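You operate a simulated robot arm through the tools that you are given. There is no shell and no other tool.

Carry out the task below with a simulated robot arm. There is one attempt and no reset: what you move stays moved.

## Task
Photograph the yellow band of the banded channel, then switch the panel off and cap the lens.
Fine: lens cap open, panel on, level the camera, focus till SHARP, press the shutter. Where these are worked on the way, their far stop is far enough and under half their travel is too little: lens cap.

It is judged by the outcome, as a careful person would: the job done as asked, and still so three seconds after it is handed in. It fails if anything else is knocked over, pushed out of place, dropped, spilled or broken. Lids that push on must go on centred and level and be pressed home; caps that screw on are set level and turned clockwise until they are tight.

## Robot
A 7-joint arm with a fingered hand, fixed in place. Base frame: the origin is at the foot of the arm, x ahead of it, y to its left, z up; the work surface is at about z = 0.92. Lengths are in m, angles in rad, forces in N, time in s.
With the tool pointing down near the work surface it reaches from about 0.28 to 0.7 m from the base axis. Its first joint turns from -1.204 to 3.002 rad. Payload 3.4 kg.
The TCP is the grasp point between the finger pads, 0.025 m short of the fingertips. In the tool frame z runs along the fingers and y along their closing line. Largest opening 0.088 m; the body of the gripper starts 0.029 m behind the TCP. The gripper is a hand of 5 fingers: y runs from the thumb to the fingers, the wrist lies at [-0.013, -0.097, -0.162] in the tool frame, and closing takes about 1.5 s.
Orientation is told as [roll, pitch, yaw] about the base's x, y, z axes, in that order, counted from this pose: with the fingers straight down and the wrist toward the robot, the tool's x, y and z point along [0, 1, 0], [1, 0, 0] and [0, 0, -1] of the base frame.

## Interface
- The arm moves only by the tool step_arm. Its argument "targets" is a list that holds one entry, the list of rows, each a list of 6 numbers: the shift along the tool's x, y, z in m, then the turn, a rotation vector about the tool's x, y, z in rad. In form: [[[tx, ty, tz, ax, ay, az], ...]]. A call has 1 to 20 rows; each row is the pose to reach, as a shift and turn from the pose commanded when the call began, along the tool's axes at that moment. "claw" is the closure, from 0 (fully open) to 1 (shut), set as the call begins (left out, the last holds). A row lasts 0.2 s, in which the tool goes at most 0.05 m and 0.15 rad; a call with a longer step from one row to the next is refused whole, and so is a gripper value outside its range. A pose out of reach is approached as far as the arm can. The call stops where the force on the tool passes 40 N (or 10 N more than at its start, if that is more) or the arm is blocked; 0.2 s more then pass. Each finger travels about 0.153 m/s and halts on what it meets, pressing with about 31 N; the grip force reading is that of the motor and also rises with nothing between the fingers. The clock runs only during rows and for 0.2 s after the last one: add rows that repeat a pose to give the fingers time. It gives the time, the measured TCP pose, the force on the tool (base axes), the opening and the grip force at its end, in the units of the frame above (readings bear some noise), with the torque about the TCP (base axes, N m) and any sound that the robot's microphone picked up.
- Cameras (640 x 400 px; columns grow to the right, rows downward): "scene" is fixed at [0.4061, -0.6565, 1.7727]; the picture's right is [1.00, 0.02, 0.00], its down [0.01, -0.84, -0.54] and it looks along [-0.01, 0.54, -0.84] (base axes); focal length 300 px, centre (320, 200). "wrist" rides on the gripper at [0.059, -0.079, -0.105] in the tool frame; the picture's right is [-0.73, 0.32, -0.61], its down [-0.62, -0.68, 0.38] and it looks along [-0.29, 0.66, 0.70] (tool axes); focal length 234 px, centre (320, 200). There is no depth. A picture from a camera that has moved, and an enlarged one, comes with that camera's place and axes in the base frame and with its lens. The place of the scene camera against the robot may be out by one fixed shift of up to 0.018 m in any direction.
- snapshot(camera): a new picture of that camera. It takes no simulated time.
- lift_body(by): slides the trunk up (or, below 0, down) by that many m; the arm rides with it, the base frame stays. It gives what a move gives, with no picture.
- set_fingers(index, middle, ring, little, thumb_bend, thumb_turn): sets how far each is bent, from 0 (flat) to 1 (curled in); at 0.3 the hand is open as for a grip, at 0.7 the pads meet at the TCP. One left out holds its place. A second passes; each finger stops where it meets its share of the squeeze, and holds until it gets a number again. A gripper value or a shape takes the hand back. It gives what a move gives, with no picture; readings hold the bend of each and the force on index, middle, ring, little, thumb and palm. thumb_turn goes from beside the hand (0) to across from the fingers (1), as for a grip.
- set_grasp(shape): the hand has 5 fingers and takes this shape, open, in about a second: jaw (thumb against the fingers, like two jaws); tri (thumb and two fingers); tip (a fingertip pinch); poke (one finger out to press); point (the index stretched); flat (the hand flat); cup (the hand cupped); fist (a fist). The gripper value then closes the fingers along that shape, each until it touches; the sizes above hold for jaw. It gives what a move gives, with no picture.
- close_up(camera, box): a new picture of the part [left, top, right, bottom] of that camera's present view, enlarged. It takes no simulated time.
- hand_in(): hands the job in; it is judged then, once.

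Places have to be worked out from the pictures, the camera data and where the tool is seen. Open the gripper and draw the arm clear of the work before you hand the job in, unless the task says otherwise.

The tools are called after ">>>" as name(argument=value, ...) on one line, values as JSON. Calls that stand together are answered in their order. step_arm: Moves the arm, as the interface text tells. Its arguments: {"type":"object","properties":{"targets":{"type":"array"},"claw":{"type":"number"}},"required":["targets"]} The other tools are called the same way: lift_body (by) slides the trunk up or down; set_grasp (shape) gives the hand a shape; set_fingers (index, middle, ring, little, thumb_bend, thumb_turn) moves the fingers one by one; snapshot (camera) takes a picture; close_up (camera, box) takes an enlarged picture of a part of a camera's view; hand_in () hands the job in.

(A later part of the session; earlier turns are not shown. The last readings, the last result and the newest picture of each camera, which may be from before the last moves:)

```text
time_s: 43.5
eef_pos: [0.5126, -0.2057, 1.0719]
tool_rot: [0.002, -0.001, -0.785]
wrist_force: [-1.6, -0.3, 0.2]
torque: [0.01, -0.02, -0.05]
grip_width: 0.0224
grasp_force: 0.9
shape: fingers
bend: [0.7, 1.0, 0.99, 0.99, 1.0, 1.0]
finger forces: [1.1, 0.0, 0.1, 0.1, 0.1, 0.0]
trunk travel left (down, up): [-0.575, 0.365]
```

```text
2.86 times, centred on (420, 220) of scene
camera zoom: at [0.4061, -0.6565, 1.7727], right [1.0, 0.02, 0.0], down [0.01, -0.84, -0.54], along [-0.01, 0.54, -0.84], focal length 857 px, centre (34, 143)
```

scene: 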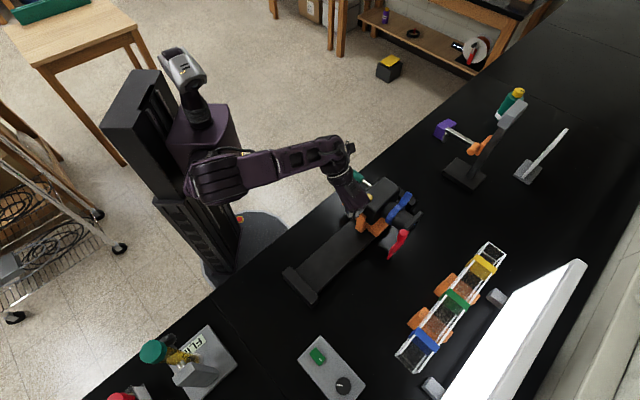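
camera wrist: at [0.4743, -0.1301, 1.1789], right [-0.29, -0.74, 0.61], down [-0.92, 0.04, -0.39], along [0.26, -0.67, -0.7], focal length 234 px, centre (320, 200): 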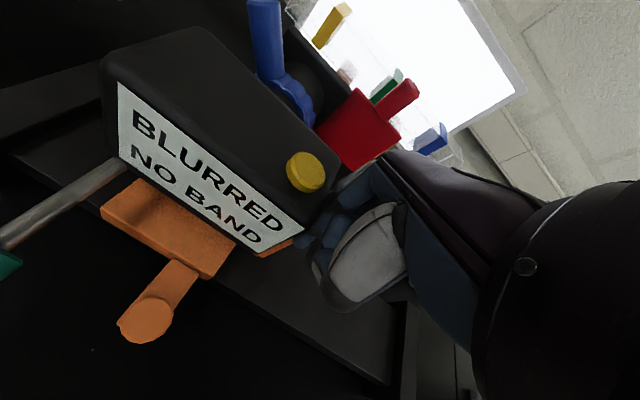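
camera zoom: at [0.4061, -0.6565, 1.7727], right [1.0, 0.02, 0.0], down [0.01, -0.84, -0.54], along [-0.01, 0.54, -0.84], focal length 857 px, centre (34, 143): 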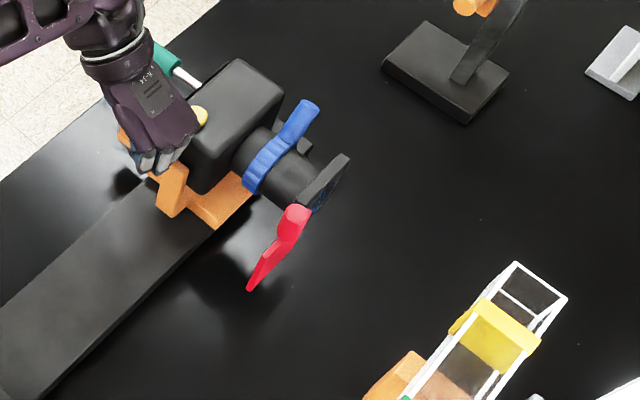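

Still "YELLOW BAND". I'll add 6 mm more, since the window began only about 12 mm back, then leave the carriage there.

>>> step_arm(targets=[[[0.003, 0, 0, 0, 0, 0], [0.006, 0, 0, 0, 0, 0]]])

>>> close_up(camera="wrist", box=[80, 0, 400, 260])

>>> snapshot(camera="wrist")

```text
time_s: 44.1
eef_pos: [0.5157, -0.2, 1.0741]
tool_rot: [0.001, 0.001, -0.783]
wrist_force: [0.2, -1.0, -0.6]
torque: [0.01, 0.02, -0.04]
grip_width: 0.0223
grasp_force: 0.6
shape: fingers
bend: [0.7, 1.0, 0.99, 0.99, 1.0, 1.0]
finger forces: [1.0, 0.0, 0.0, 0.1, 0.1, 0.1]
trunk travel left (down, up): [-0.575, 0.365]
```

```text
1.54 times, centred on (240, 130) of wrist
camera zoom: at [0.501, -0.1027, 1.1784], right [-0.29, -0.74, 0.61], down [-0.92, 0.04, -0.39], along [0.26, -0.67, -0.7], focal length 360 px, centre (443, 308)
```

zoom: 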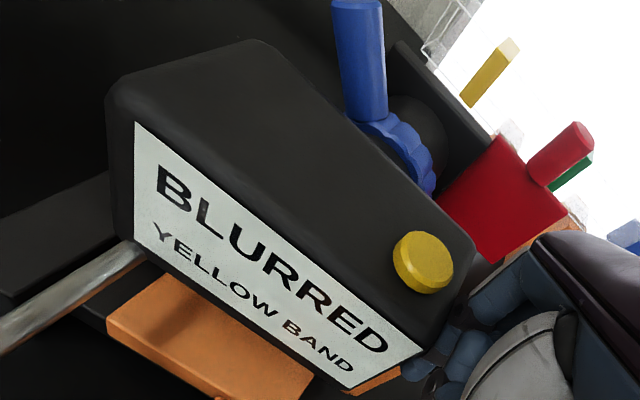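

```text
taken
camera wrist: at [0.501, -0.1027, 1.1784], right [-0.29, -0.74, 0.61], down [-0.92, 0.04, -0.39], along [0.26, -0.67, -0.7], focal length 234 px, centre (320, 200)
```

wrist: 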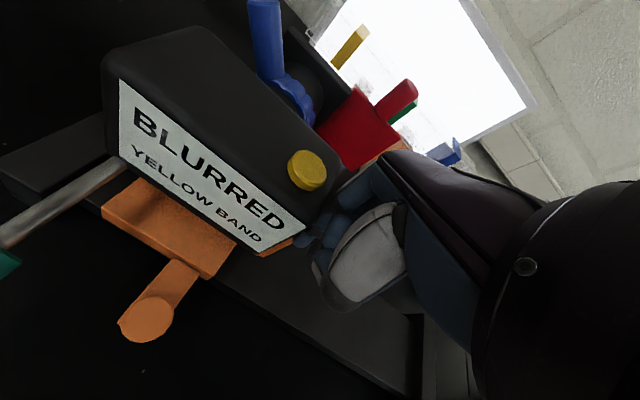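

YELLOW holds, and the band sits at the same place in the view as green did when it read GREEN. Next is levelling, so I'll back off, lift, and measure the body's pitch from a high zoom of the scene camera.

>>> step_arm(targets=[[[-0.015, 0, 0, 0, 0, 0], [-0.03, 0, 0, 0, 0, 0], [-0.035, -0.005, -0.04, 0, 0, 0], [-0.04, -0.01, -0.08, 0, 0, 0], [-0.05, -0.02, -0.12, 0, 0, 0]]])

>>> close_up(camera="scene", box=[350, 150, 450, 250])

>>> snapshot(camera="wrist")

```text
time_s: 45.3
eef_pos: [0.4619, -0.2372, 1.1844]
tool_rot: [0.008, -0.002, -0.782]
wrist_force: [-0.2, -0.1, 0.1]
torque: [0.0, 0.01, 0.03]
grip_width: 0.0223
grasp_force: 0.0
shape: fingers
bend: [0.7, 1.0, 0.99, 0.99, 1.0, 1.0]
finger forces: [0.0, 0.1, 0.1, 0.0, 0.0, 0.2]
out of reach, approached as far as the arm can: row 5
trunk travel left (down, up): [-0.575, 0.365]
```

```text
4.00 times, centred on (400, 200) of scene
camera zoom: at [0.4061, -0.6565, 1.7727], right [1.0, 0.02, 0.0], down [0.01, -0.84, -0.54], along [-0.01, 0.54, -0.84], focal length 1200 px, centre (0, 200)
```

zoom: 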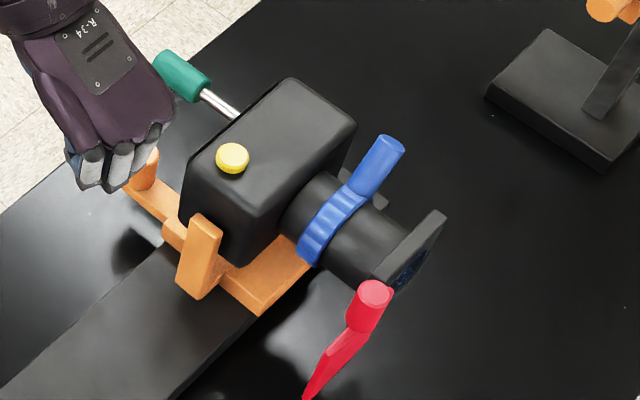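

```text
taken
camera wrist: at [0.4459, -0.1395, 1.2887], right [-0.29, -0.74, 0.6], down [-0.92, 0.04, -0.39], along [0.27, -0.67, -0.7], focal length 234 px, centre (320, 200)
```

wrist: 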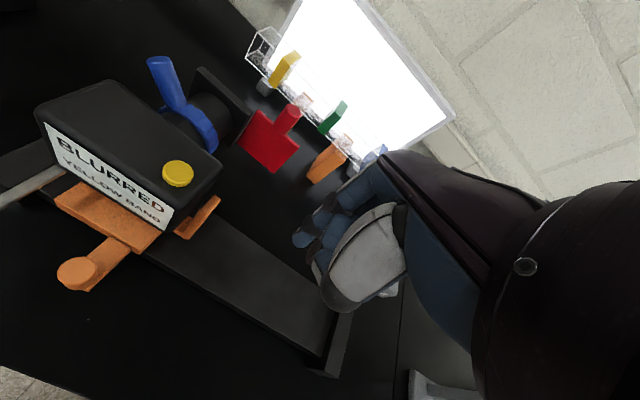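

The hand is clear of the rig in this view. I'll take finer zooms of the body, hood and knob so I can measure the pitch from edge directions.

>>> close_up(camera="scene", box=[385, 175, 425, 200])

>>> close_up(camera="scene", box=[425, 200, 465, 250])

>>> close_up(camera="scene", box=[390, 165, 470, 215])

```text
16.00 times, centred on (405, 188) of scene
camera zoom: at [0.4061, -0.6565, 1.7727], right [1.0, 0.02, 0.0], down [0.01, -0.84, -0.54], along [-0.01, 0.54, -0.84], focal length 4801 px, centre (-1040, 400)
```

zoom: 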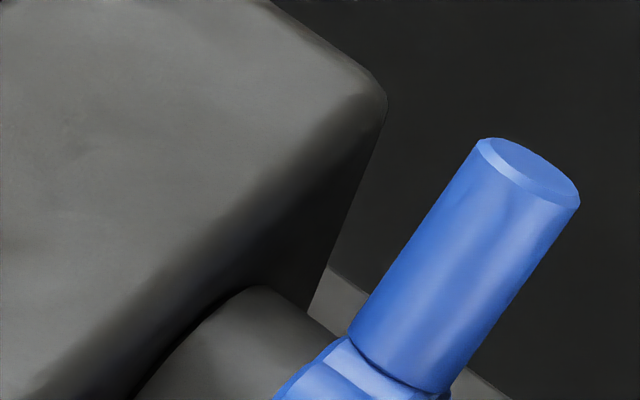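

```text
8.00 times, centred on (445, 225) of scene
camera zoom: at [0.4061, -0.6565, 1.7727], right [1.0, 0.02, 0.0], down [0.01, -0.84, -0.54], along [-0.01, 0.54, -0.84], focal length 2400 px, centre (-680, 0)
```

zoom: 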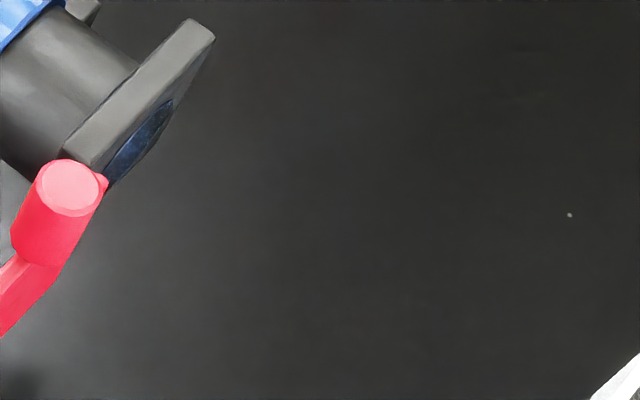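

```text
8.00 times, centred on (430, 190) of scene
camera zoom: at [0.4061, -0.6565, 1.7727], right [1.0, 0.02, 0.0], down [0.01, -0.84, -0.54], along [-0.01, 0.54, -0.84], focal length 2400 px, centre (-560, 280)
```

zoom: 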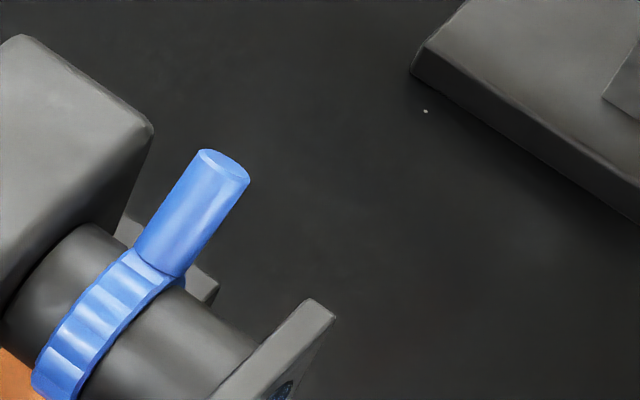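

By edge directions the body seems within a few degrees of level, but I want that more exact. I'll take high zooms of the orange base (true horizontal reference), the body's lower edge and the hood.

>>> close_up(camera="scene", box=[360, 190, 408, 230])

>>> close_up(camera="scene", box=[392, 192, 440, 232])

>>> close_up(camera="wrist", box=[20, 40, 260, 240])

```text
10.00 times, centred on (384, 210) of scene
camera zoom: at [0.4061, -0.6565, 1.7727], right [1.0, 0.02, 0.0], down [0.01, -0.84, -0.54], along [-0.01, 0.54, -0.84], focal length 3000 px, centre (-320, 100)
```

zoom: 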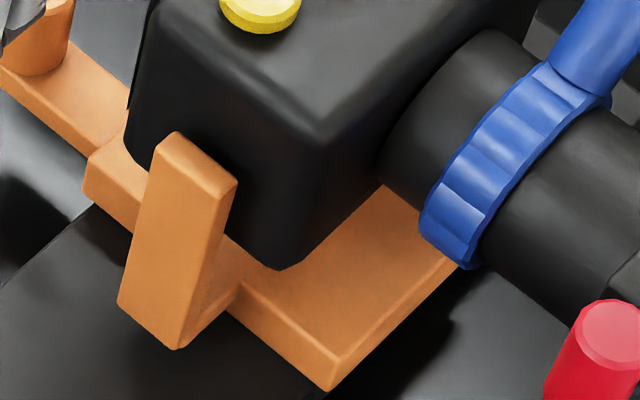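

```text
10.00 times, centred on (416, 212) of scene
camera zoom: at [0.4061, -0.6565, 1.7727], right [1.0, 0.02, 0.0], down [0.01, -0.84, -0.54], along [-0.01, 0.54, -0.84], focal length 3000 px, centre (-640, 80)
```

zoom: 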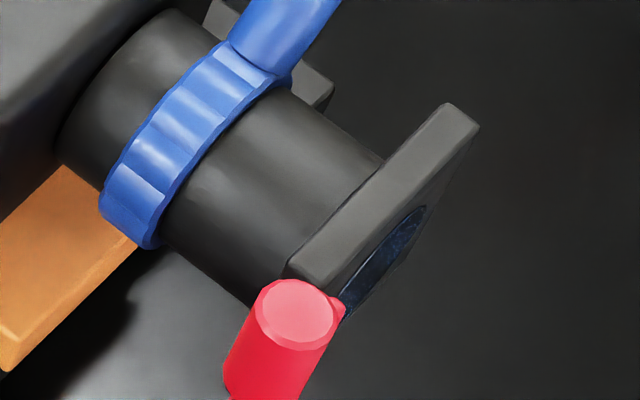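

```text
2.00 times, centred on (140, 140) of wrist
camera zoom: at [0.4459, -0.1395, 1.2887], right [-0.29, -0.74, 0.6], down [-0.92, 0.04, -0.39], along [0.27, -0.67, -0.7], focal length 468 px, centre (680, 320)
```

zoom: 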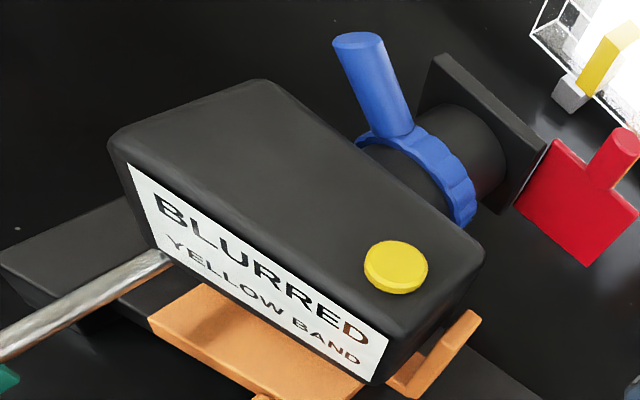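

The scene-based edge estimates disagree by a few degrees, so I'll triangulate the display label's edges with the wrist camera instead. First I'll take high zooms of the label corners from here, then I'll take them from a second position.

>>> close_up(camera="wrist", box=[36, 112, 84, 172])

>>> close_up(camera="wrist", box=[140, 190, 200, 240])

>>> close_up(camera="wrist", box=[180, 50, 260, 150])

```text
6.67 times, centred on (60, 142) of wrist
camera zoom: at [0.4459, -0.1395, 1.2887], right [-0.29, -0.74, 0.6], down [-0.92, 0.04, -0.39], along [0.27, -0.67, -0.7], focal length 1561 px, centre (2053, 587)
```

zoom: 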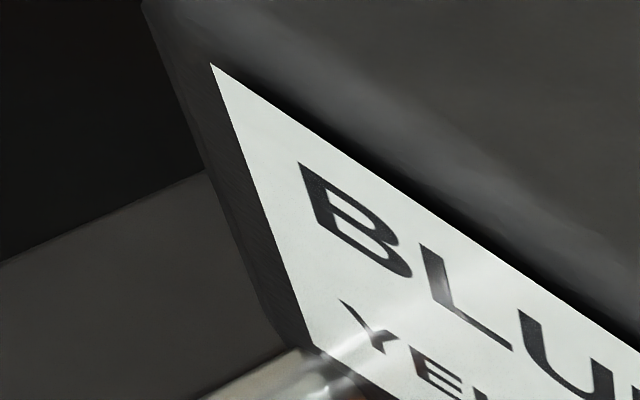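

```text
8.00 times, centred on (170, 215) of wrist
camera zoom: at [0.4459, -0.1395, 1.2887], right [-0.29, -0.74, 0.6], down [-0.92, 0.04, -0.39], along [0.27, -0.67, -0.7], focal length 1873 px, centre (1520, 80)
```

zoom: 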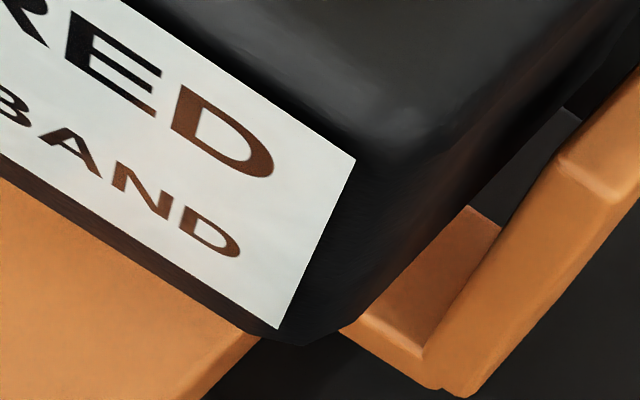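

```text
4.00 times, centred on (220, 100) of wrist
camera zoom: at [0.4459, -0.1395, 1.2887], right [-0.29, -0.74, 0.6], down [-0.92, 0.04, -0.39], along [0.27, -0.67, -0.7], focal length 937 px, centre (720, 600)
```

zoom: 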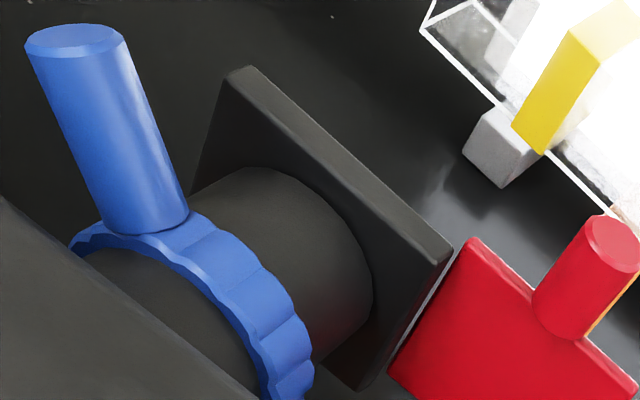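

The label's four sharp corners let me compute its vertical direction, and it comes out within about 1° of true vertical. The earlier handling left the camera level (it began about 7° nose-up), so levelling is in effect done and I'll re-check it later. For the focus lever I'll try the "point" shape, so the index reaches ahead while the wrist camera can still see the display.

>>> set_grasp(shape="point")

>>> snapshot(camera="wrist")

>>> close_up(camera="scene", box=[330, 140, 450, 240])

```text
time_s: 46.2
eef_pos: [0.4632, -0.2378, 1.1821]
tool_rot: [0.006, -0.002, -0.78]
wrist_force: [-0.2, 0.0, 0.1]
torque: [0.03, 0.01, -0.01]
grip_width: 0.0002
grasp_force: 0.0
shape: point
bend: [0.2, 1.0, 1.0, 1.0, 0.98, 0.88]
finger forces: [0.1, 0.0, 0.0, 0.0, 0.0, 0.0]
trunk travel left (down, up): [-0.575, 0.365]
```

```text
taken
camera wrist: at [0.4481, -0.1391, 1.2875], right [-0.29, -0.74, 0.6], down [-0.92, 0.04, -0.39], along [0.27, -0.67, -0.7], focal length 234 px, centre (320, 200)
```

wrist: 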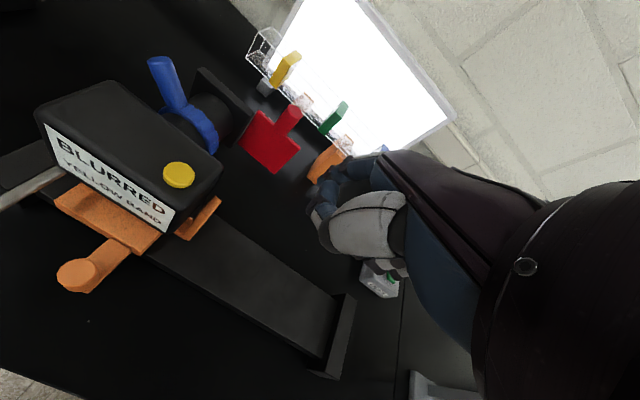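

```text
4.00 times, centred on (390, 190) of scene
camera zoom: at [0.4061, -0.6565, 1.7727], right [1.0, 0.02, 0.0], down [0.01, -0.84, -0.54], along [-0.01, 0.54, -0.84], focal length 1200 px, centre (40, 240)
```

zoom: 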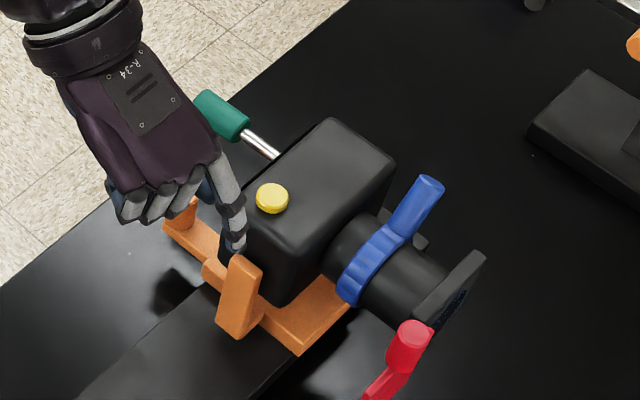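

In this shape the index tip sits about 0.06 ahead of and 0.04 below the TCP. I place the blue lever's end near u≈0.343, n≈0.597, z≈1.096 (u along the rail, n forward), leaning about 45° towards +u. I'll pass over the camera with the hand tipped slightly and hover on the lever's +u side.

>>> step_arm(targets=[[[0.033, 0.0055, 0, -0.04, 0, 0], [0.066, 0.011, 0, -0.08, 0, 0], [0.099, 0.0165, 0, -0.125, 0, 0], [0.133, 0.022, 0, -0.17, 0, 0], [0.166, 0.0275, 0, -0.21, 0, 0], [0.199, 0.033, 0, -0.25, 0, 0]]])

>>> snapshot(camera="wrist")

>>> close_up(camera="scene", box=[360, 140, 480, 240])

```text
time_s: 47.6
eef_pos: [0.5736, -0.2386, 1.1328]
tool_rot: [0.018, -0.251, -0.77]
wrist_force: [-0.3, 0.0, -0.8]
torque: [0.01, -0.01, -0.01]
grip_width: 0.0
grasp_force: 0.1
shape: point
bend: [0.2, 1.0, 1.0, 1.0, 0.98, 0.88]
finger forces: [0.0, 0.0, 0.0, 0.1, 0.1, 0.1]
out of reach, approached as far as the arm can: row 1, 2, 3, 4, 5, 6
trunk travel left (down, up): [-0.575, 0.365]
```

```text
taken
camera wrist: at [0.5396, -0.1263, 1.2158], right [-0.39, -0.64, 0.66], down [-0.83, -0.05, -0.55], along [0.39, -0.76, -0.52], focal length 234 px, centre (320, 200)
```

wrist: 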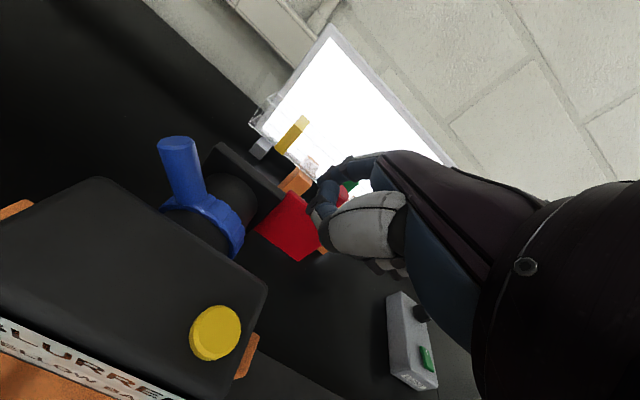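

```text
4.00 times, centred on (420, 190) of scene
camera zoom: at [0.4061, -0.6565, 1.7727], right [1.0, 0.02, 0.0], down [0.01, -0.84, -0.54], along [-0.01, 0.54, -0.84], focal length 1200 px, centre (-80, 240)
```

zoom: 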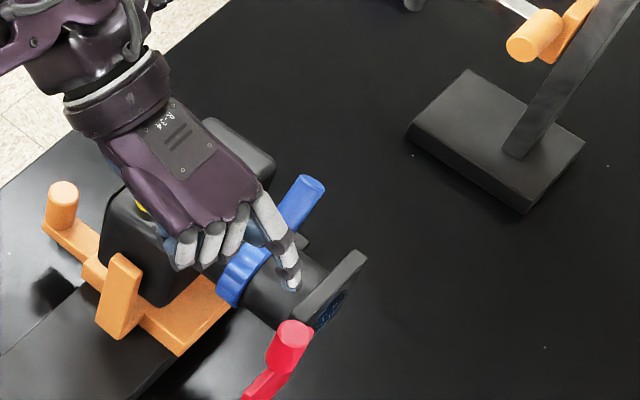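

The requested poses were out of reach because the yaw is too far off the arm's radial line here, so the hand stopped on the lever's -u side without touching anything. I'll raise the whole trunk by 0.08 to clear straight upward, which also puts the work lower relative to the shoulder.

>>> lift_body(by=0.08)

>>> snapshot(camera="wrist")

>>> close_up(camera="scene", box=[340, 130, 480, 250])

```text
time_s: 48.7
eef_pos: [0.5723, -0.24, 1.2131]
tool_rot: [0.018, -0.251, -0.77]
wrist_force: [-0.6, 1.2, -0.2]
torque: [0.02, 0.01, 0.01]
grip_width: 0.0
grasp_force: 0.1
shape: point
bend: [0.2, 1.0, 1.0, 1.0, 0.98, 0.88]
finger forces: [0.1, 0.0, 0.1, 0.0, 0.1, 0.0]
trunk travel left (down, up): [-0.655, 0.285]
```

```text
taken
camera wrist: at [0.5389, -0.1264, 1.2961], right [-0.39, -0.64, 0.66], down [-0.83, -0.05, -0.55], along [0.39, -0.76, -0.52], focal length 234 px, centre (320, 200)
```

wrist: 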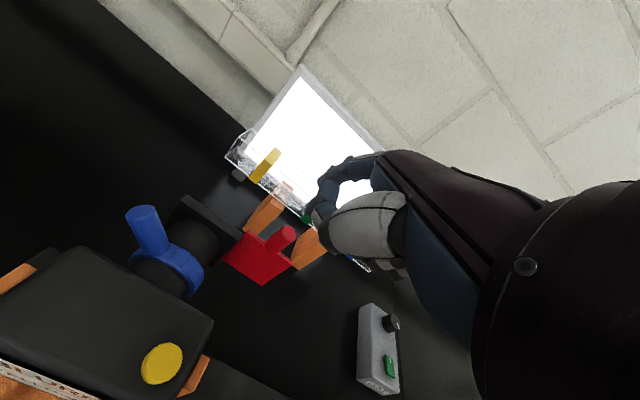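

```text
3.33 times, centred on (410, 190) of scene
camera zoom: at [0.4061, -0.6565, 1.7727], right [1.0, 0.02, 0.0], down [0.01, -0.84, -0.54], along [-0.01, 0.54, -0.84], focal length 1000 px, centre (20, 233)
```

zoom: 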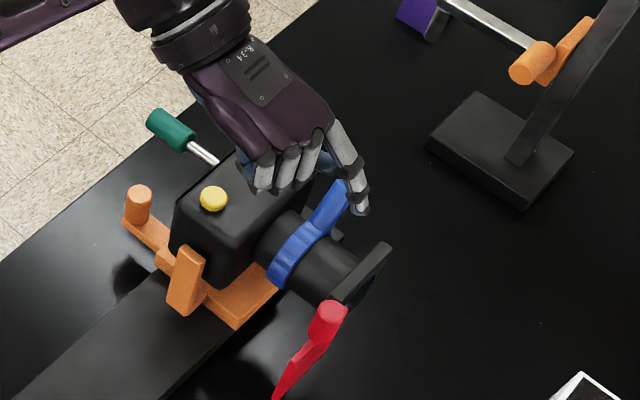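

Two views at different heights put the lever's end at (0.649, -0.1745, 1.112), about 35° from vertical towards +u. The same check suggests the scene camera reads about 8 mm too far in x. I'll zoom in on the index tip in the wrist view to fix its offset.

>>> close_up(camera="wrist", box=[280, 140, 420, 260])

>>> close_up(camera="scene", box=[395, 150, 465, 210])

```text
3.33 times, centred on (350, 200) of wrist
camera zoom: at [0.5389, -0.1264, 1.2961], right [-0.39, -0.64, 0.66], down [-0.83, -0.05, -0.55], along [0.39, -0.76, -0.52], focal length 781 px, centre (220, 200)
```

zoom: 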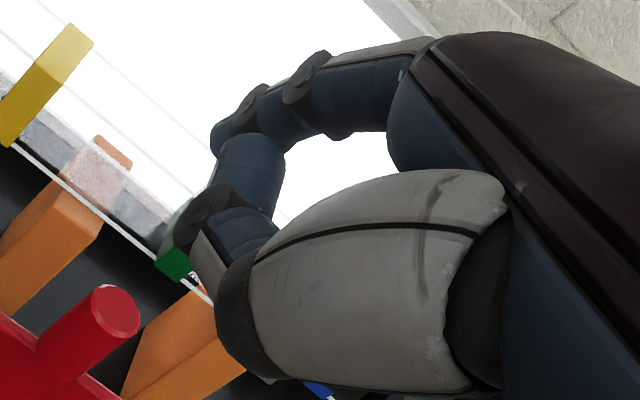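

```text
6.67 times, centred on (430, 180) of scene
camera zoom: at [0.4061, -0.6565, 1.7727], right [1.0, 0.02, 0.0], down [0.01, -0.84, -0.54], along [-0.01, 0.54, -0.84], focal length 2000 px, centre (-413, 333)
```

zoom: 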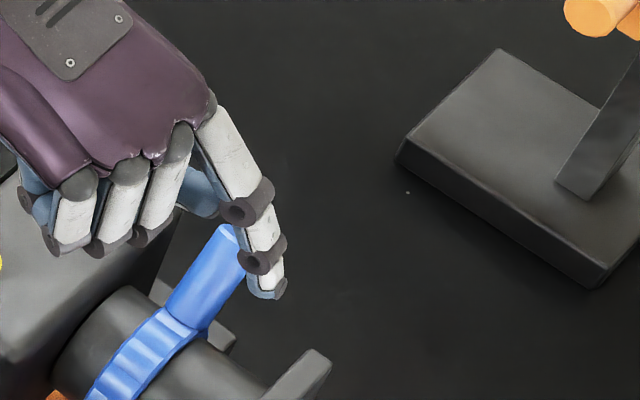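

The index tip in this shape lies at about (0.015, 0.051, 0.021) in the tool frame. I'll turn the yaw closer to the arm's radial direction (-0.45) and hover with the tip on the +u side of the lever, well above everything.

>>> step_arm(targets=[[[0.026, -0.0096, 0.0009, 0.025, 0.0159, -0.0785], [0.0519, -0.0192, 0.0018, 0.05, 0.0317, -0.157], [0.0778, -0.0287, 0.0028, 0.075, 0.0476, -0.2355], [0.1038, -0.0383, 0.0037, 0.1, 0.0635, -0.314]]])

>>> snapshot(camera="wrist")

>>> close_up(camera="scene", box=[360, 130, 480, 240])

```text
time_s: 49.7
eef_pos: [0.6035, -0.1618, 1.1917]
tool_rot: [0.02, -0.153, -0.445]
wrist_force: [0.3, 0.5, 0.3]
torque: [-0.03, 0.02, 0.01]
grip_width: 0.0003
grasp_force: 0.0
shape: point
bend: [0.2, 1.0, 1.0, 1.0, 0.98, 0.88]
finger forces: [0.0, 0.0, 0.0, 0.0, 0.1, 0.0]
out of reach, approached as far as the arm can: row 1, 2, 3, 4
trunk travel left (down, up): [-0.655, 0.285]
```

```text
taken
camera wrist: at [0.543, -0.07, 1.2843], right [-0.11, -0.76, 0.64], down [-0.82, -0.29, -0.5], along [0.56, -0.58, -0.59], focal length 234 px, centre (320, 200)
```

wrist: 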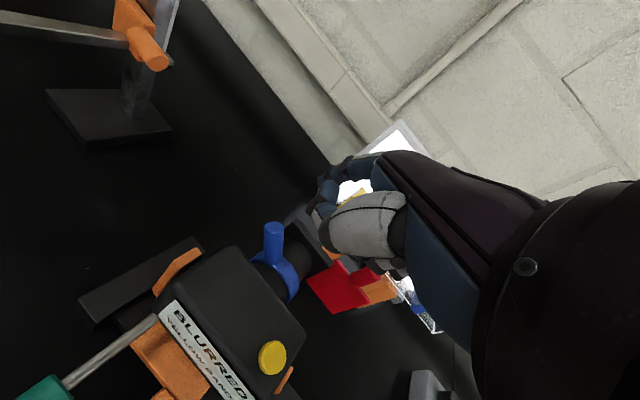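

```text
3.64 times, centred on (420, 185) of scene
camera zoom: at [0.4061, -0.6565, 1.7727], right [1.0, 0.02, 0.0], down [0.01, -0.84, -0.54], along [-0.01, 0.54, -0.84], focal length 1091 px, centre (-44, 254)
```

zoom: 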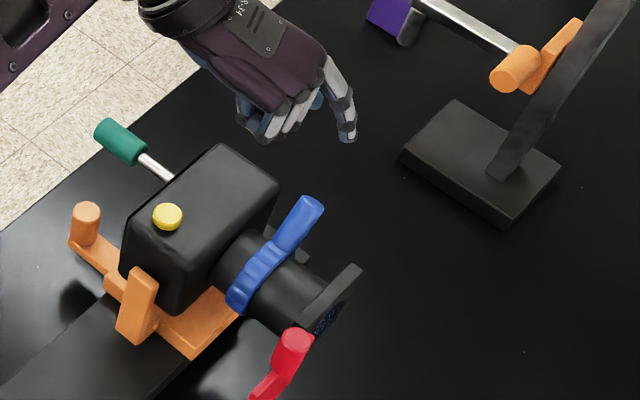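

The display can be read from this pose ("BLURRED / YELLOW BAND"), and the lever's end checks out at (0.650, -0.171). I'll shift past it to its +u side first, then lower the fingertip beside it.

>>> step_arm(targets=[[[0.014, 0.002, 0.01, 0, 0, 0], [0.028, 0.0, 0.025, 0, 0, 0], [0.0285, -0.005, 0.06, 0, 0, 0], [0.0285, -0.01, 0.0936, 0, 0, 0]]])

>>> snapshot(camera="wrist")

>>> close_up(camera="scene", box=[380, 140, 470, 220])

```text
time_s: 50.7
eef_pos: [0.6106, -0.1484, 1.1033]
tool_rot: [0.018, -0.156, -0.446]
wrist_force: [0.3, 0.4, 0.1]
torque: [-0.03, -0.04, 0.0]
grip_width: 0.0
grasp_force: 0.1
shape: point
bend: [0.2, 1.0, 1.0, 1.0, 0.98, 0.88]
finger forces: [0.0, 0.0, 0.0, 0.0, 0.0, 0.0]
out of reach, approached as far as the arm can: row 1, 2, 3, 4
trunk travel left (down, up): [-0.655, 0.285]
```

```text
taken
camera wrist: at [0.5494, -0.0561, 1.1953], right [-0.11, -0.76, 0.64], down [-0.82, -0.29, -0.49], along [0.56, -0.58, -0.59], focal length 234 px, centre (320, 200)
```

wrist: 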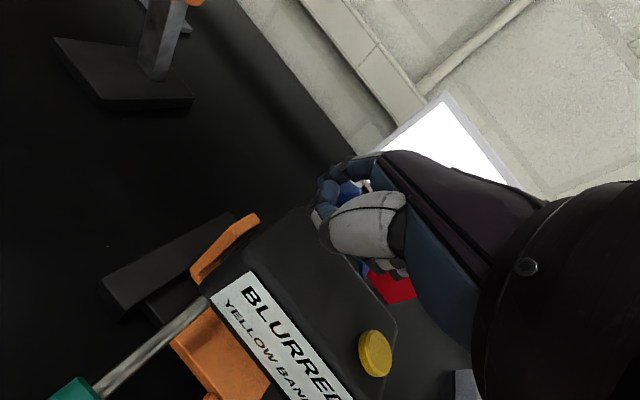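

```text
5.00 times, centred on (425, 180) of scene
camera zoom: at [0.4061, -0.6565, 1.7727], right [1.0, 0.02, 0.0], down [0.01, -0.84, -0.54], along [-0.01, 0.54, -0.84], focal length 1500 px, centre (-205, 300)
```

zoom: 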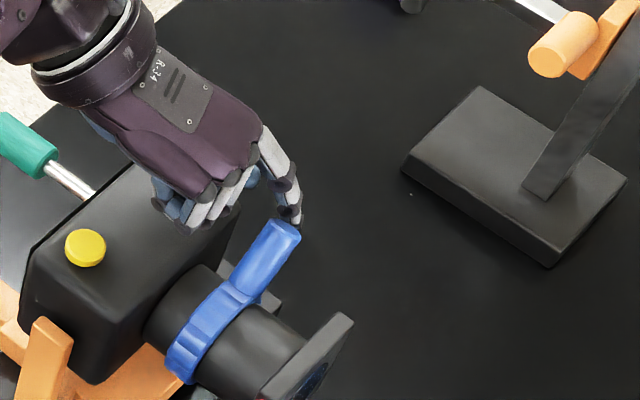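

The fingertip is right beside the lever on its +u side, and the display is readable. I'll push towards -u in 8 mm steps, reading the display each time.

>>> step_arm(targets=[[[-0.0038, -0.0013, 0, 0, 0, 0], [-0.0075, -0.0027, 0, 0, 0, 0]]])

>>> close_up(camera="wrist", box=[190, 140, 430, 400])

>>> close_up(camera="scene", box=[380, 140, 470, 220])

```text
time_s: 51.3
eef_pos: [0.6055, -0.1556, 1.1033]
tool_rot: [0.015, -0.155, -0.449]
wrist_force: [1.4, -0.2, 0.9]
torque: [0.0, -0.03, 0.06]
grip_width: 0.0001
grasp_force: 0.1
shape: point
bend: [0.19, 1.0, 1.0, 1.0, 0.98, 0.88]
finger forces: [1.2, 0.0, 0.0, 0.0, 0.1, 0.0]
trunk travel left (down, up): [-0.655, 0.285]
```

```text
1.54 times, centred on (310, 270) of wrist
camera zoom: at [0.544, -0.0615, 1.1945], right [-0.11, -0.76, 0.64], down [-0.82, -0.29, -0.49], along [0.56, -0.58, -0.59], focal length 360 px, centre (335, 92)
```

zoom: 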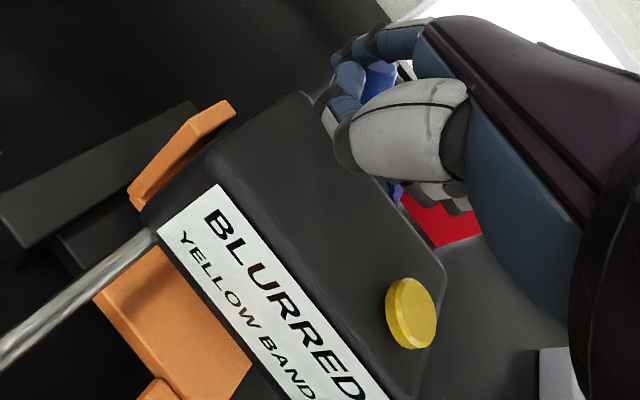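

```text
5.00 times, centred on (425, 180) of scene
camera zoom: at [0.4061, -0.6565, 1.7727], right [1.0, 0.02, 0.0], down [0.01, -0.84, -0.54], along [-0.01, 0.54, -0.84], focal length 1500 px, centre (-205, 300)
```

zoom: 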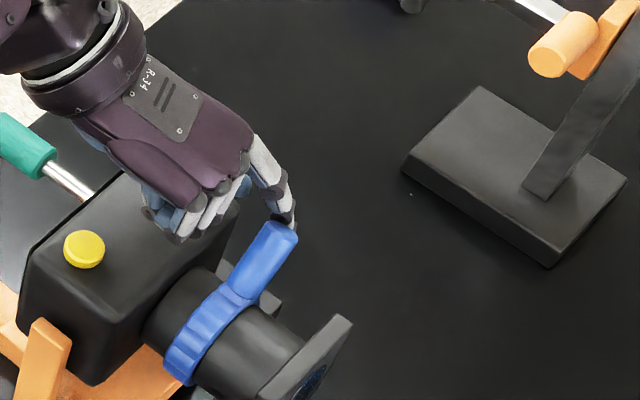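

The push met about 1.2 N and moved the carriage a millimetre rather than turning the ring, so the ring must turn the other way. I'll lift over and set the fingertip on the lever's -u side, near its end, to push it towards +u.

>>> step_arm(targets=[[[0.0075, 0.0027, 0.0004, 0, 0, 0], [0.0075, 0.008, -0.0342, 0, 0, 0], [0.0, 0.0084, -0.0543, 0, 0, 0], [-0.03, -0.0035, -0.0561, 0, 0, 0], [-0.0515, -0.012, -0.0524, 0, 0, 0], [-0.0515, -0.0182, -0.0129, 0, 0, 0]]])

>>> close_up(camera="wrist", box=[190, 140, 430, 400])

>>> close_up(camera="scene", box=[380, 140, 470, 220])

```text
time_s: 52.7
eef_pos: [0.5649, -0.1921, 1.1118]
tool_rot: [0.018, -0.154, -0.452]
wrist_force: [0.1, -0.2, -0.1]
torque: [-0.01, -0.01, -0.04]
grip_width: 0.0
grasp_force: 0.1
shape: point
bend: [0.2, 1.0, 1.0, 1.0, 0.98, 0.88]
finger forces: [0.0, 0.0, 0.0, 0.0, 0.0, 0.0]
trunk travel left (down, up): [-0.655, 0.285]
```

```text
1.54 times, centred on (310, 270) of wrist
camera zoom: at [0.5053, -0.0997, 1.2035], right [-0.11, -0.76, 0.64], down [-0.82, -0.29, -0.49], along [0.56, -0.58, -0.59], focal length 360 px, centre (335, 92)
```

zoom: 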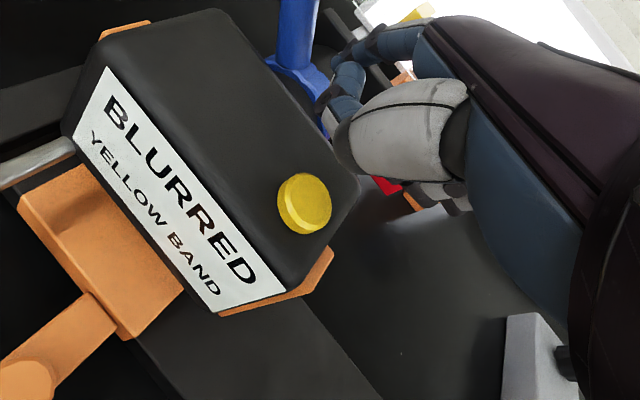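

```text
5.00 times, centred on (425, 180) of scene
camera zoom: at [0.4061, -0.6565, 1.7727], right [1.0, 0.02, 0.0], down [0.01, -0.84, -0.54], along [-0.01, 0.54, -0.84], focal length 1500 px, centre (-205, 300)
```

zoom: 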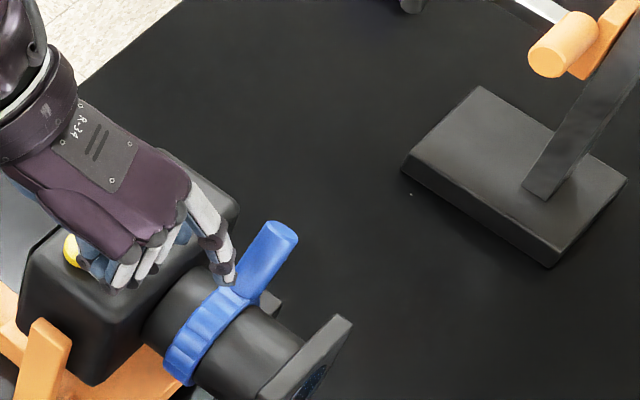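

The fingertip is on the lever's -u side now. I'll push towards +u in small steps and read the display.

>>> step_arm(targets=[[[0.0047, 0.0016, 0.0003, 0, 0, 0], [0.0094, 0.0033, 0.0005, 0, 0, 0], [0.0132, 0.0046, 0.0007, 0, 0, 0]]])

>>> close_up(camera="wrist", box=[190, 140, 430, 400])

>>> close_up(camera="scene", box=[380, 140, 470, 220])

```text
time_s: 53.5
eef_pos: [0.5731, -0.1829, 1.1126]
tool_rot: [0.015, -0.154, -0.449]
wrist_force: [0.8, -0.8, 0.2]
torque: [0.0, 0.03, 0.02]
grip_width: 0.0002
grasp_force: 0.0
shape: point
bend: [0.2, 1.0, 1.0, 1.0, 0.98, 0.88]
finger forces: [0.0, 0.0, 0.1, 0.0, 0.0, 0.1]
trunk travel left (down, up): [-0.655, 0.285]
```

```text
1.54 times, centred on (310, 270) of wrist
camera zoom: at [0.5134, -0.09, 1.2043], right [-0.11, -0.76, 0.64], down [-0.82, -0.29, -0.49], along [0.56, -0.58, -0.59], focal length 360 px, centre (335, 92)
```

zoom: 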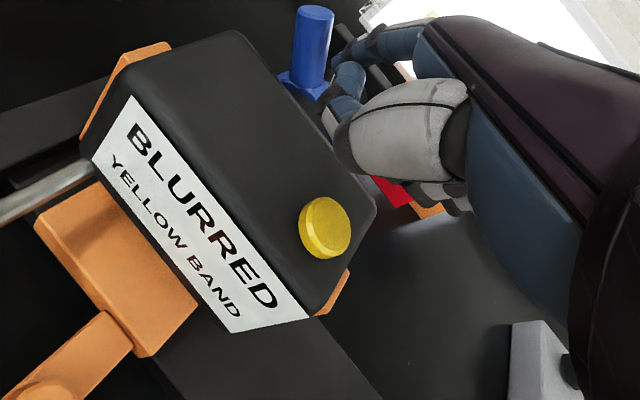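

```text
5.00 times, centred on (425, 180) of scene
camera zoom: at [0.4061, -0.6565, 1.7727], right [1.0, 0.02, 0.0], down [0.01, -0.84, -0.54], along [-0.01, 0.54, -0.84], focal length 1500 px, centre (-205, 300)
```

zoom: 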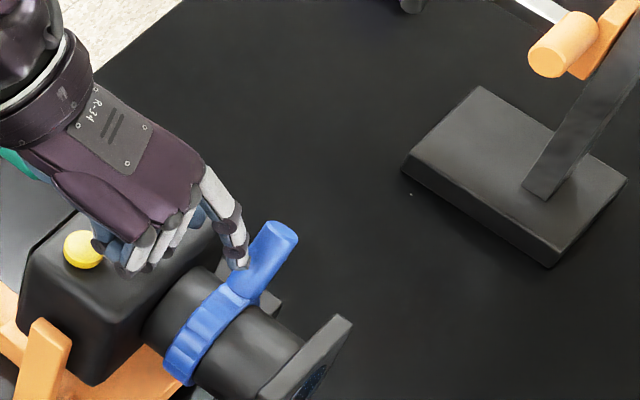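

The fingertip is almost touching the lever, with no force yet. I'll continue +u in small steps.

>>> step_arm(targets=[[[0.0038, 0.0013, 0.0002, 0, 0, 0], [0.0075, 0.0026, 0.0004, 0, 0, 0], [0.0113, 0.0039, 0.0006, 0, 0, 0]]])

>>> close_up(camera="wrist", box=[190, 140, 430, 400])

>>> close_up(camera="scene", box=[380, 140, 470, 220])

```text
time_s: 54.3
eef_pos: [0.5834, -0.1757, 1.1113]
tool_rot: [0.018, -0.154, -0.449]
wrist_force: [0.1, 1.3, 0.2]
torque: [0.0, -0.01, 0.04]
grip_width: 0.0806
grasp_force: 0.2
shape: point
bend: [0.2, 1.0, 1.0, 1.0, 0.98, 0.88]
finger forces: [0.0, 0.1, 0.0, 0.0, 0.0, 0.1]
trunk travel left (down, up): [-0.655, 0.285]
```

```text
1.54 times, centred on (310, 270) of wrist
camera zoom: at [0.523, -0.0821, 1.2035], right [-0.11, -0.76, 0.64], down [-0.82, -0.29, -0.49], along [0.56, -0.58, -0.59], focal length 360 px, centre (335, 92)
```

zoom: 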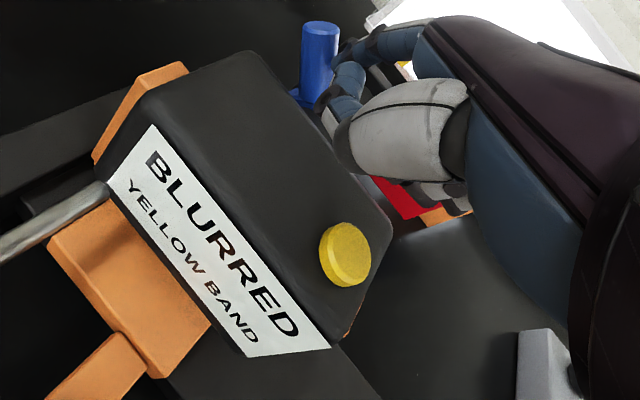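

```text
5.00 times, centred on (425, 180) of scene
camera zoom: at [0.4061, -0.6565, 1.7727], right [1.0, 0.02, 0.0], down [0.01, -0.84, -0.54], along [-0.01, 0.54, -0.84], focal length 1500 px, centre (-205, 300)
```

zoom: 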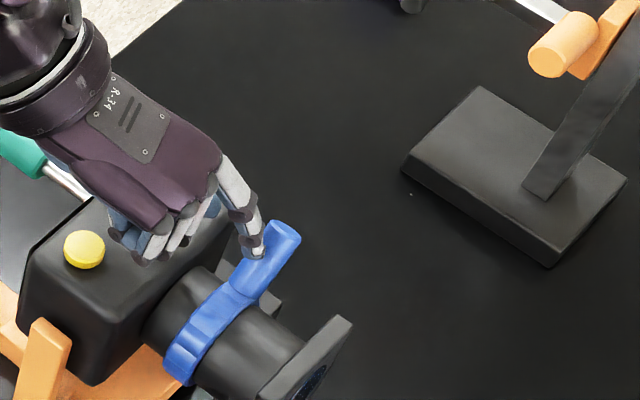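

Still no clear force, and the lever hasn't visibly turned yet. I'll push another 12 mm and look again.

>>> step_arm(targets=[[[0.0038, 0.0013, 0.0002, 0, 0, 0], [0.0075, 0.0026, 0.0004, 0, 0, 0], [0.0113, 0.0039, 0.0006, 0, 0, 0]]])

>>> close_up(camera="wrist", box=[190, 140, 430, 400])

>>> close_up(camera="scene", box=[380, 140, 470, 220])

```text
time_s: 55.1
eef_pos: [0.5908, -0.1663, 1.1104]
tool_rot: [0.017, -0.157, -0.45]
wrist_force: [-0.9, -0.4, 0.0]
torque: [0.0, -0.04, 0.01]
grip_width: 0.0806
grasp_force: 0.0
shape: point
bend: [0.2, 1.0, 1.0, 1.0, 0.98, 0.88]
finger forces: [1.0, 0.0, 0.0, 0.1, 0.0, 0.0]
trunk travel left (down, up): [-0.655, 0.285]
```

```text
1.54 times, centred on (310, 270) of wrist
camera zoom: at [0.5292, -0.0733, 1.2033], right [-0.12, -0.76, 0.64], down [-0.82, -0.29, -0.49], along [0.56, -0.58, -0.59], focal length 360 px, centre (335, 92)
```

zoom: 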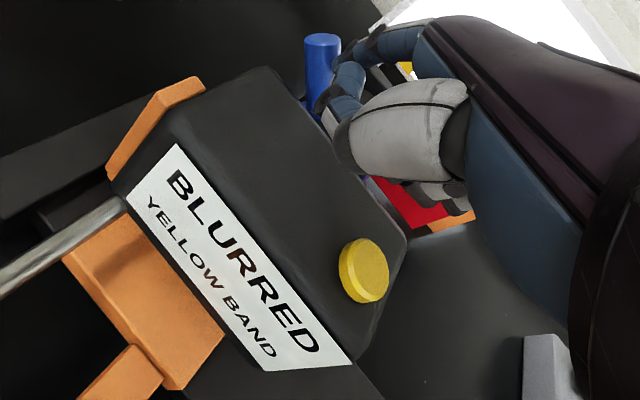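

```text
5.00 times, centred on (425, 180) of scene
camera zoom: at [0.4061, -0.6565, 1.7727], right [1.0, 0.02, 0.0], down [0.01, -0.84, -0.54], along [-0.01, 0.54, -0.84], focal length 1500 px, centre (-205, 300)
```

zoom: 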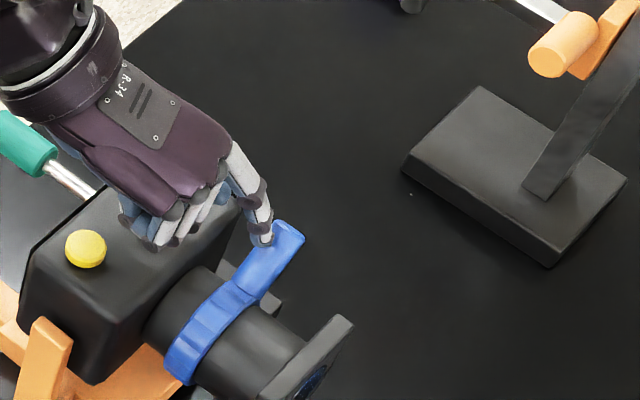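

There's 1 N of contact now. I'll push a further 10 mm to see whether it's the ring or the carriage that moves.

>>> step_arm(targets=[[[0.0047, 0.0016, 0.0002, 0, 0, 0], [0.0094, 0.0033, 0.0004, 0, 0, 0]]])

>>> close_up(camera="wrist", box=[190, 140, 430, 400])

>>> close_up(camera="scene", box=[380, 140, 470, 220])

```text
time_s: 55.7
eef_pos: [0.5967, -0.1587, 1.1107]
tool_rot: [0.015, -0.157, -0.449]
wrist_force: [-1.9, -0.9, 0.2]
torque: [-0.01, -0.03, -0.02]
grip_width: 0.0807
grasp_force: 0.0
shape: point
bend: [0.2, 1.0, 1.0, 1.0, 0.98, 0.88]
finger forces: [1.4, 0.1, 0.0, 0.0, 0.0, 0.0]
trunk travel left (down, up): [-0.655, 0.285]
```

```text
1.54 times, centred on (310, 270) of wrist
camera zoom: at [0.5366, -0.0668, 1.2034], right [-0.12, -0.76, 0.64], down [-0.82, -0.29, -0.49], along [0.56, -0.58, -0.59], focal length 360 px, centre (335, 92)
```

zoom: 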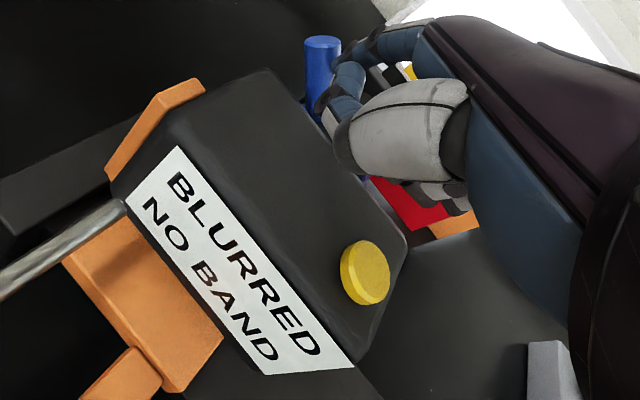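

```text
5.00 times, centred on (425, 180) of scene
camera zoom: at [0.4061, -0.6565, 1.7727], right [1.0, 0.02, 0.0], down [0.01, -0.84, -0.54], along [-0.01, 0.54, -0.84], focal length 1500 px, centre (-205, 300)
```

zoom: 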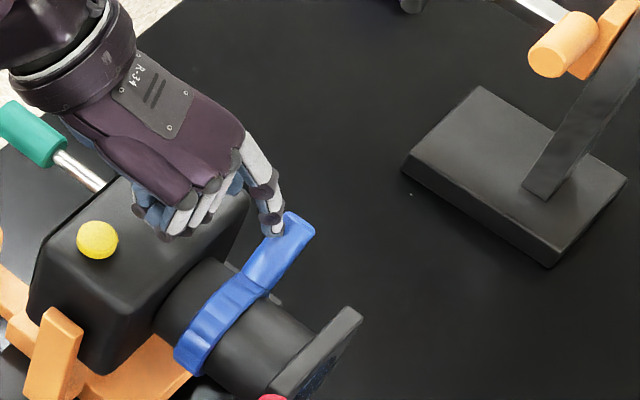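

Now the carriage has slid about 9 mm, giving "NO BAND", and the lever didn't turn, so the ring is stiffer than the carriage. I'll use the rail's end stop as a backstop: keep pushing the lever +u until the carriage stops and the ring has to turn, and re-centre on yellow afterwards.

>>> step_arm(targets=[[[0.0047, 0.0016, 0.0002, 0, 0, 0], [0.0094, 0.0033, 0.0004, 0, 0, 0], [0.0141, 0.005, 0.0006, 0, 0, 0], [0.0188, 0.0066, 0.0008, 0, 0, 0]]])

>>> close_up(camera="wrist", box=[190, 140, 430, 400])

>>> close_up(camera="scene", box=[380, 140, 470, 220])

```text
time_s: 56.7
eef_pos: [0.6106, -0.1475, 1.1117]
tool_rot: [0.018, -0.156, -0.449]
wrist_force: [-1.5, 0.0, 0.5]
torque: [-0.01, 0.02, -0.01]
grip_width: 0.0807
grasp_force: 0.0
shape: point
bend: [0.21, 1.0, 1.0, 1.0, 0.98, 0.88]
finger forces: [1.3, 0.1, 0.1, 0.1, 0.0, 0.0]
out of reach, approached as far as the arm can: row 4
trunk travel left (down, up): [-0.655, 0.285]
```

```text
1.54 times, centred on (310, 270) of wrist
camera zoom: at [0.549, -0.0556, 1.204], right [-0.11, -0.76, 0.64], down [-0.82, -0.29, -0.49], along [0.56, -0.58, -0.59], focal length 360 px, centre (335, 92)
```

zoom: 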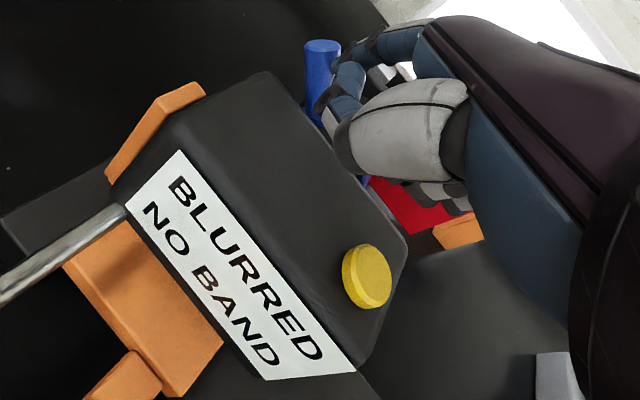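

```text
5.00 times, centred on (425, 180) of scene
camera zoom: at [0.4061, -0.6565, 1.7727], right [1.0, 0.02, 0.0], down [0.01, -0.84, -0.54], along [-0.01, 0.54, -0.84], focal length 1500 px, centre (-205, 300)
```

zoom: 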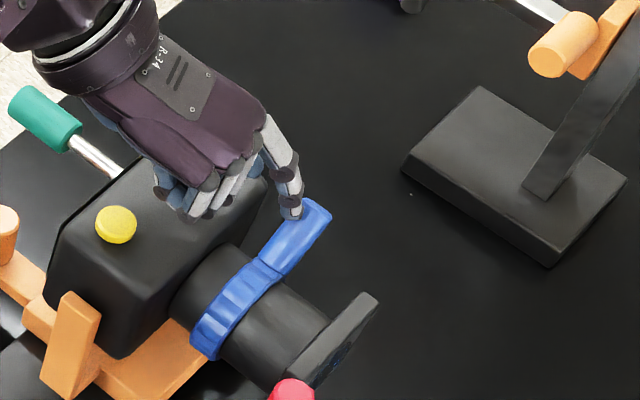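

The carriage still slides and this pose is at its reach limit, so that isn't the way. A better idea is to grip the lever's end and roll the hand about the lens axis, which turns the ring with a couple instead of a sideways force. I'll retreat upward first.

>>> step_arm(targets=[[[-0.0094, -0.0033, -0.0004, 0, 0, 0], [-0.0094, 0.001, -0.0301, 0, 0, 0], [-0.0094, 0.006, -0.0651, 0, 0, 0], [-0.0094, 0.01, -0.095, 0, 0, 0]]])

>>> set_grasp(shape="tri")

>>> snapshot(camera="wrist")

>>> snapshot(camera="scene")

```text
time_s: 57.7
eef_pos: [0.5954, -0.1633, 1.2049]
tool_rot: [0.019, -0.156, -0.447]
wrist_force: [-0.3, 0.1, 0.5]
torque: [0.0, 0.0, -0.01]
grip_width: 0.0808
grasp_force: 0.1
shape: point
bend: [0.2, 1.0, 1.0, 1.0, 0.98, 0.88]
finger forces: [0.0, 0.2, 0.0, 0.0, 0.0, 0.0]
out of reach, approached as far as the arm can: row 4
trunk travel left (down, up): [-0.655, 0.285]
```

```text
time_s: 58.6
eef_pos: [0.5971, -0.1617, 1.204]
tool_rot: [0.018, -0.156, -0.445]
wrist_force: [0.7, -0.6, -0.5]
torque: [0.0, -0.01, 0.0]
grip_width: 0.0878
grasp_force: 0.0
shape: tri
bend: [0.3, 0.3, 0.99, 0.99, 0.3, 0.97]
finger forces: [0.0, 0.0, 0.0, 0.0, 0.0, 0.0]
trunk travel left (down, up): [-0.655, 0.285]
```

```text
taken
camera wrist: at [0.5359, -0.0704, 1.2948], right [-0.11, -0.76, 0.64], down [-0.82, -0.29, -0.5], along [0.56, -0.58, -0.59], focal length 234 px, centre (320, 200)
```

wrist: 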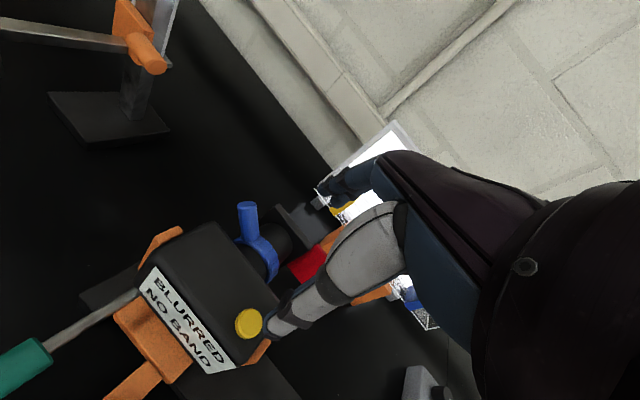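

```text
taken
```

scene: 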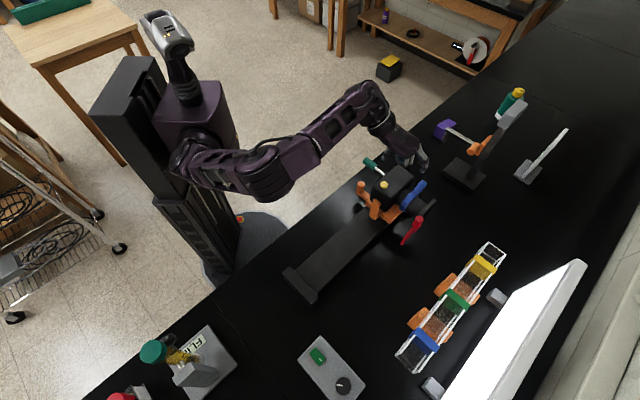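

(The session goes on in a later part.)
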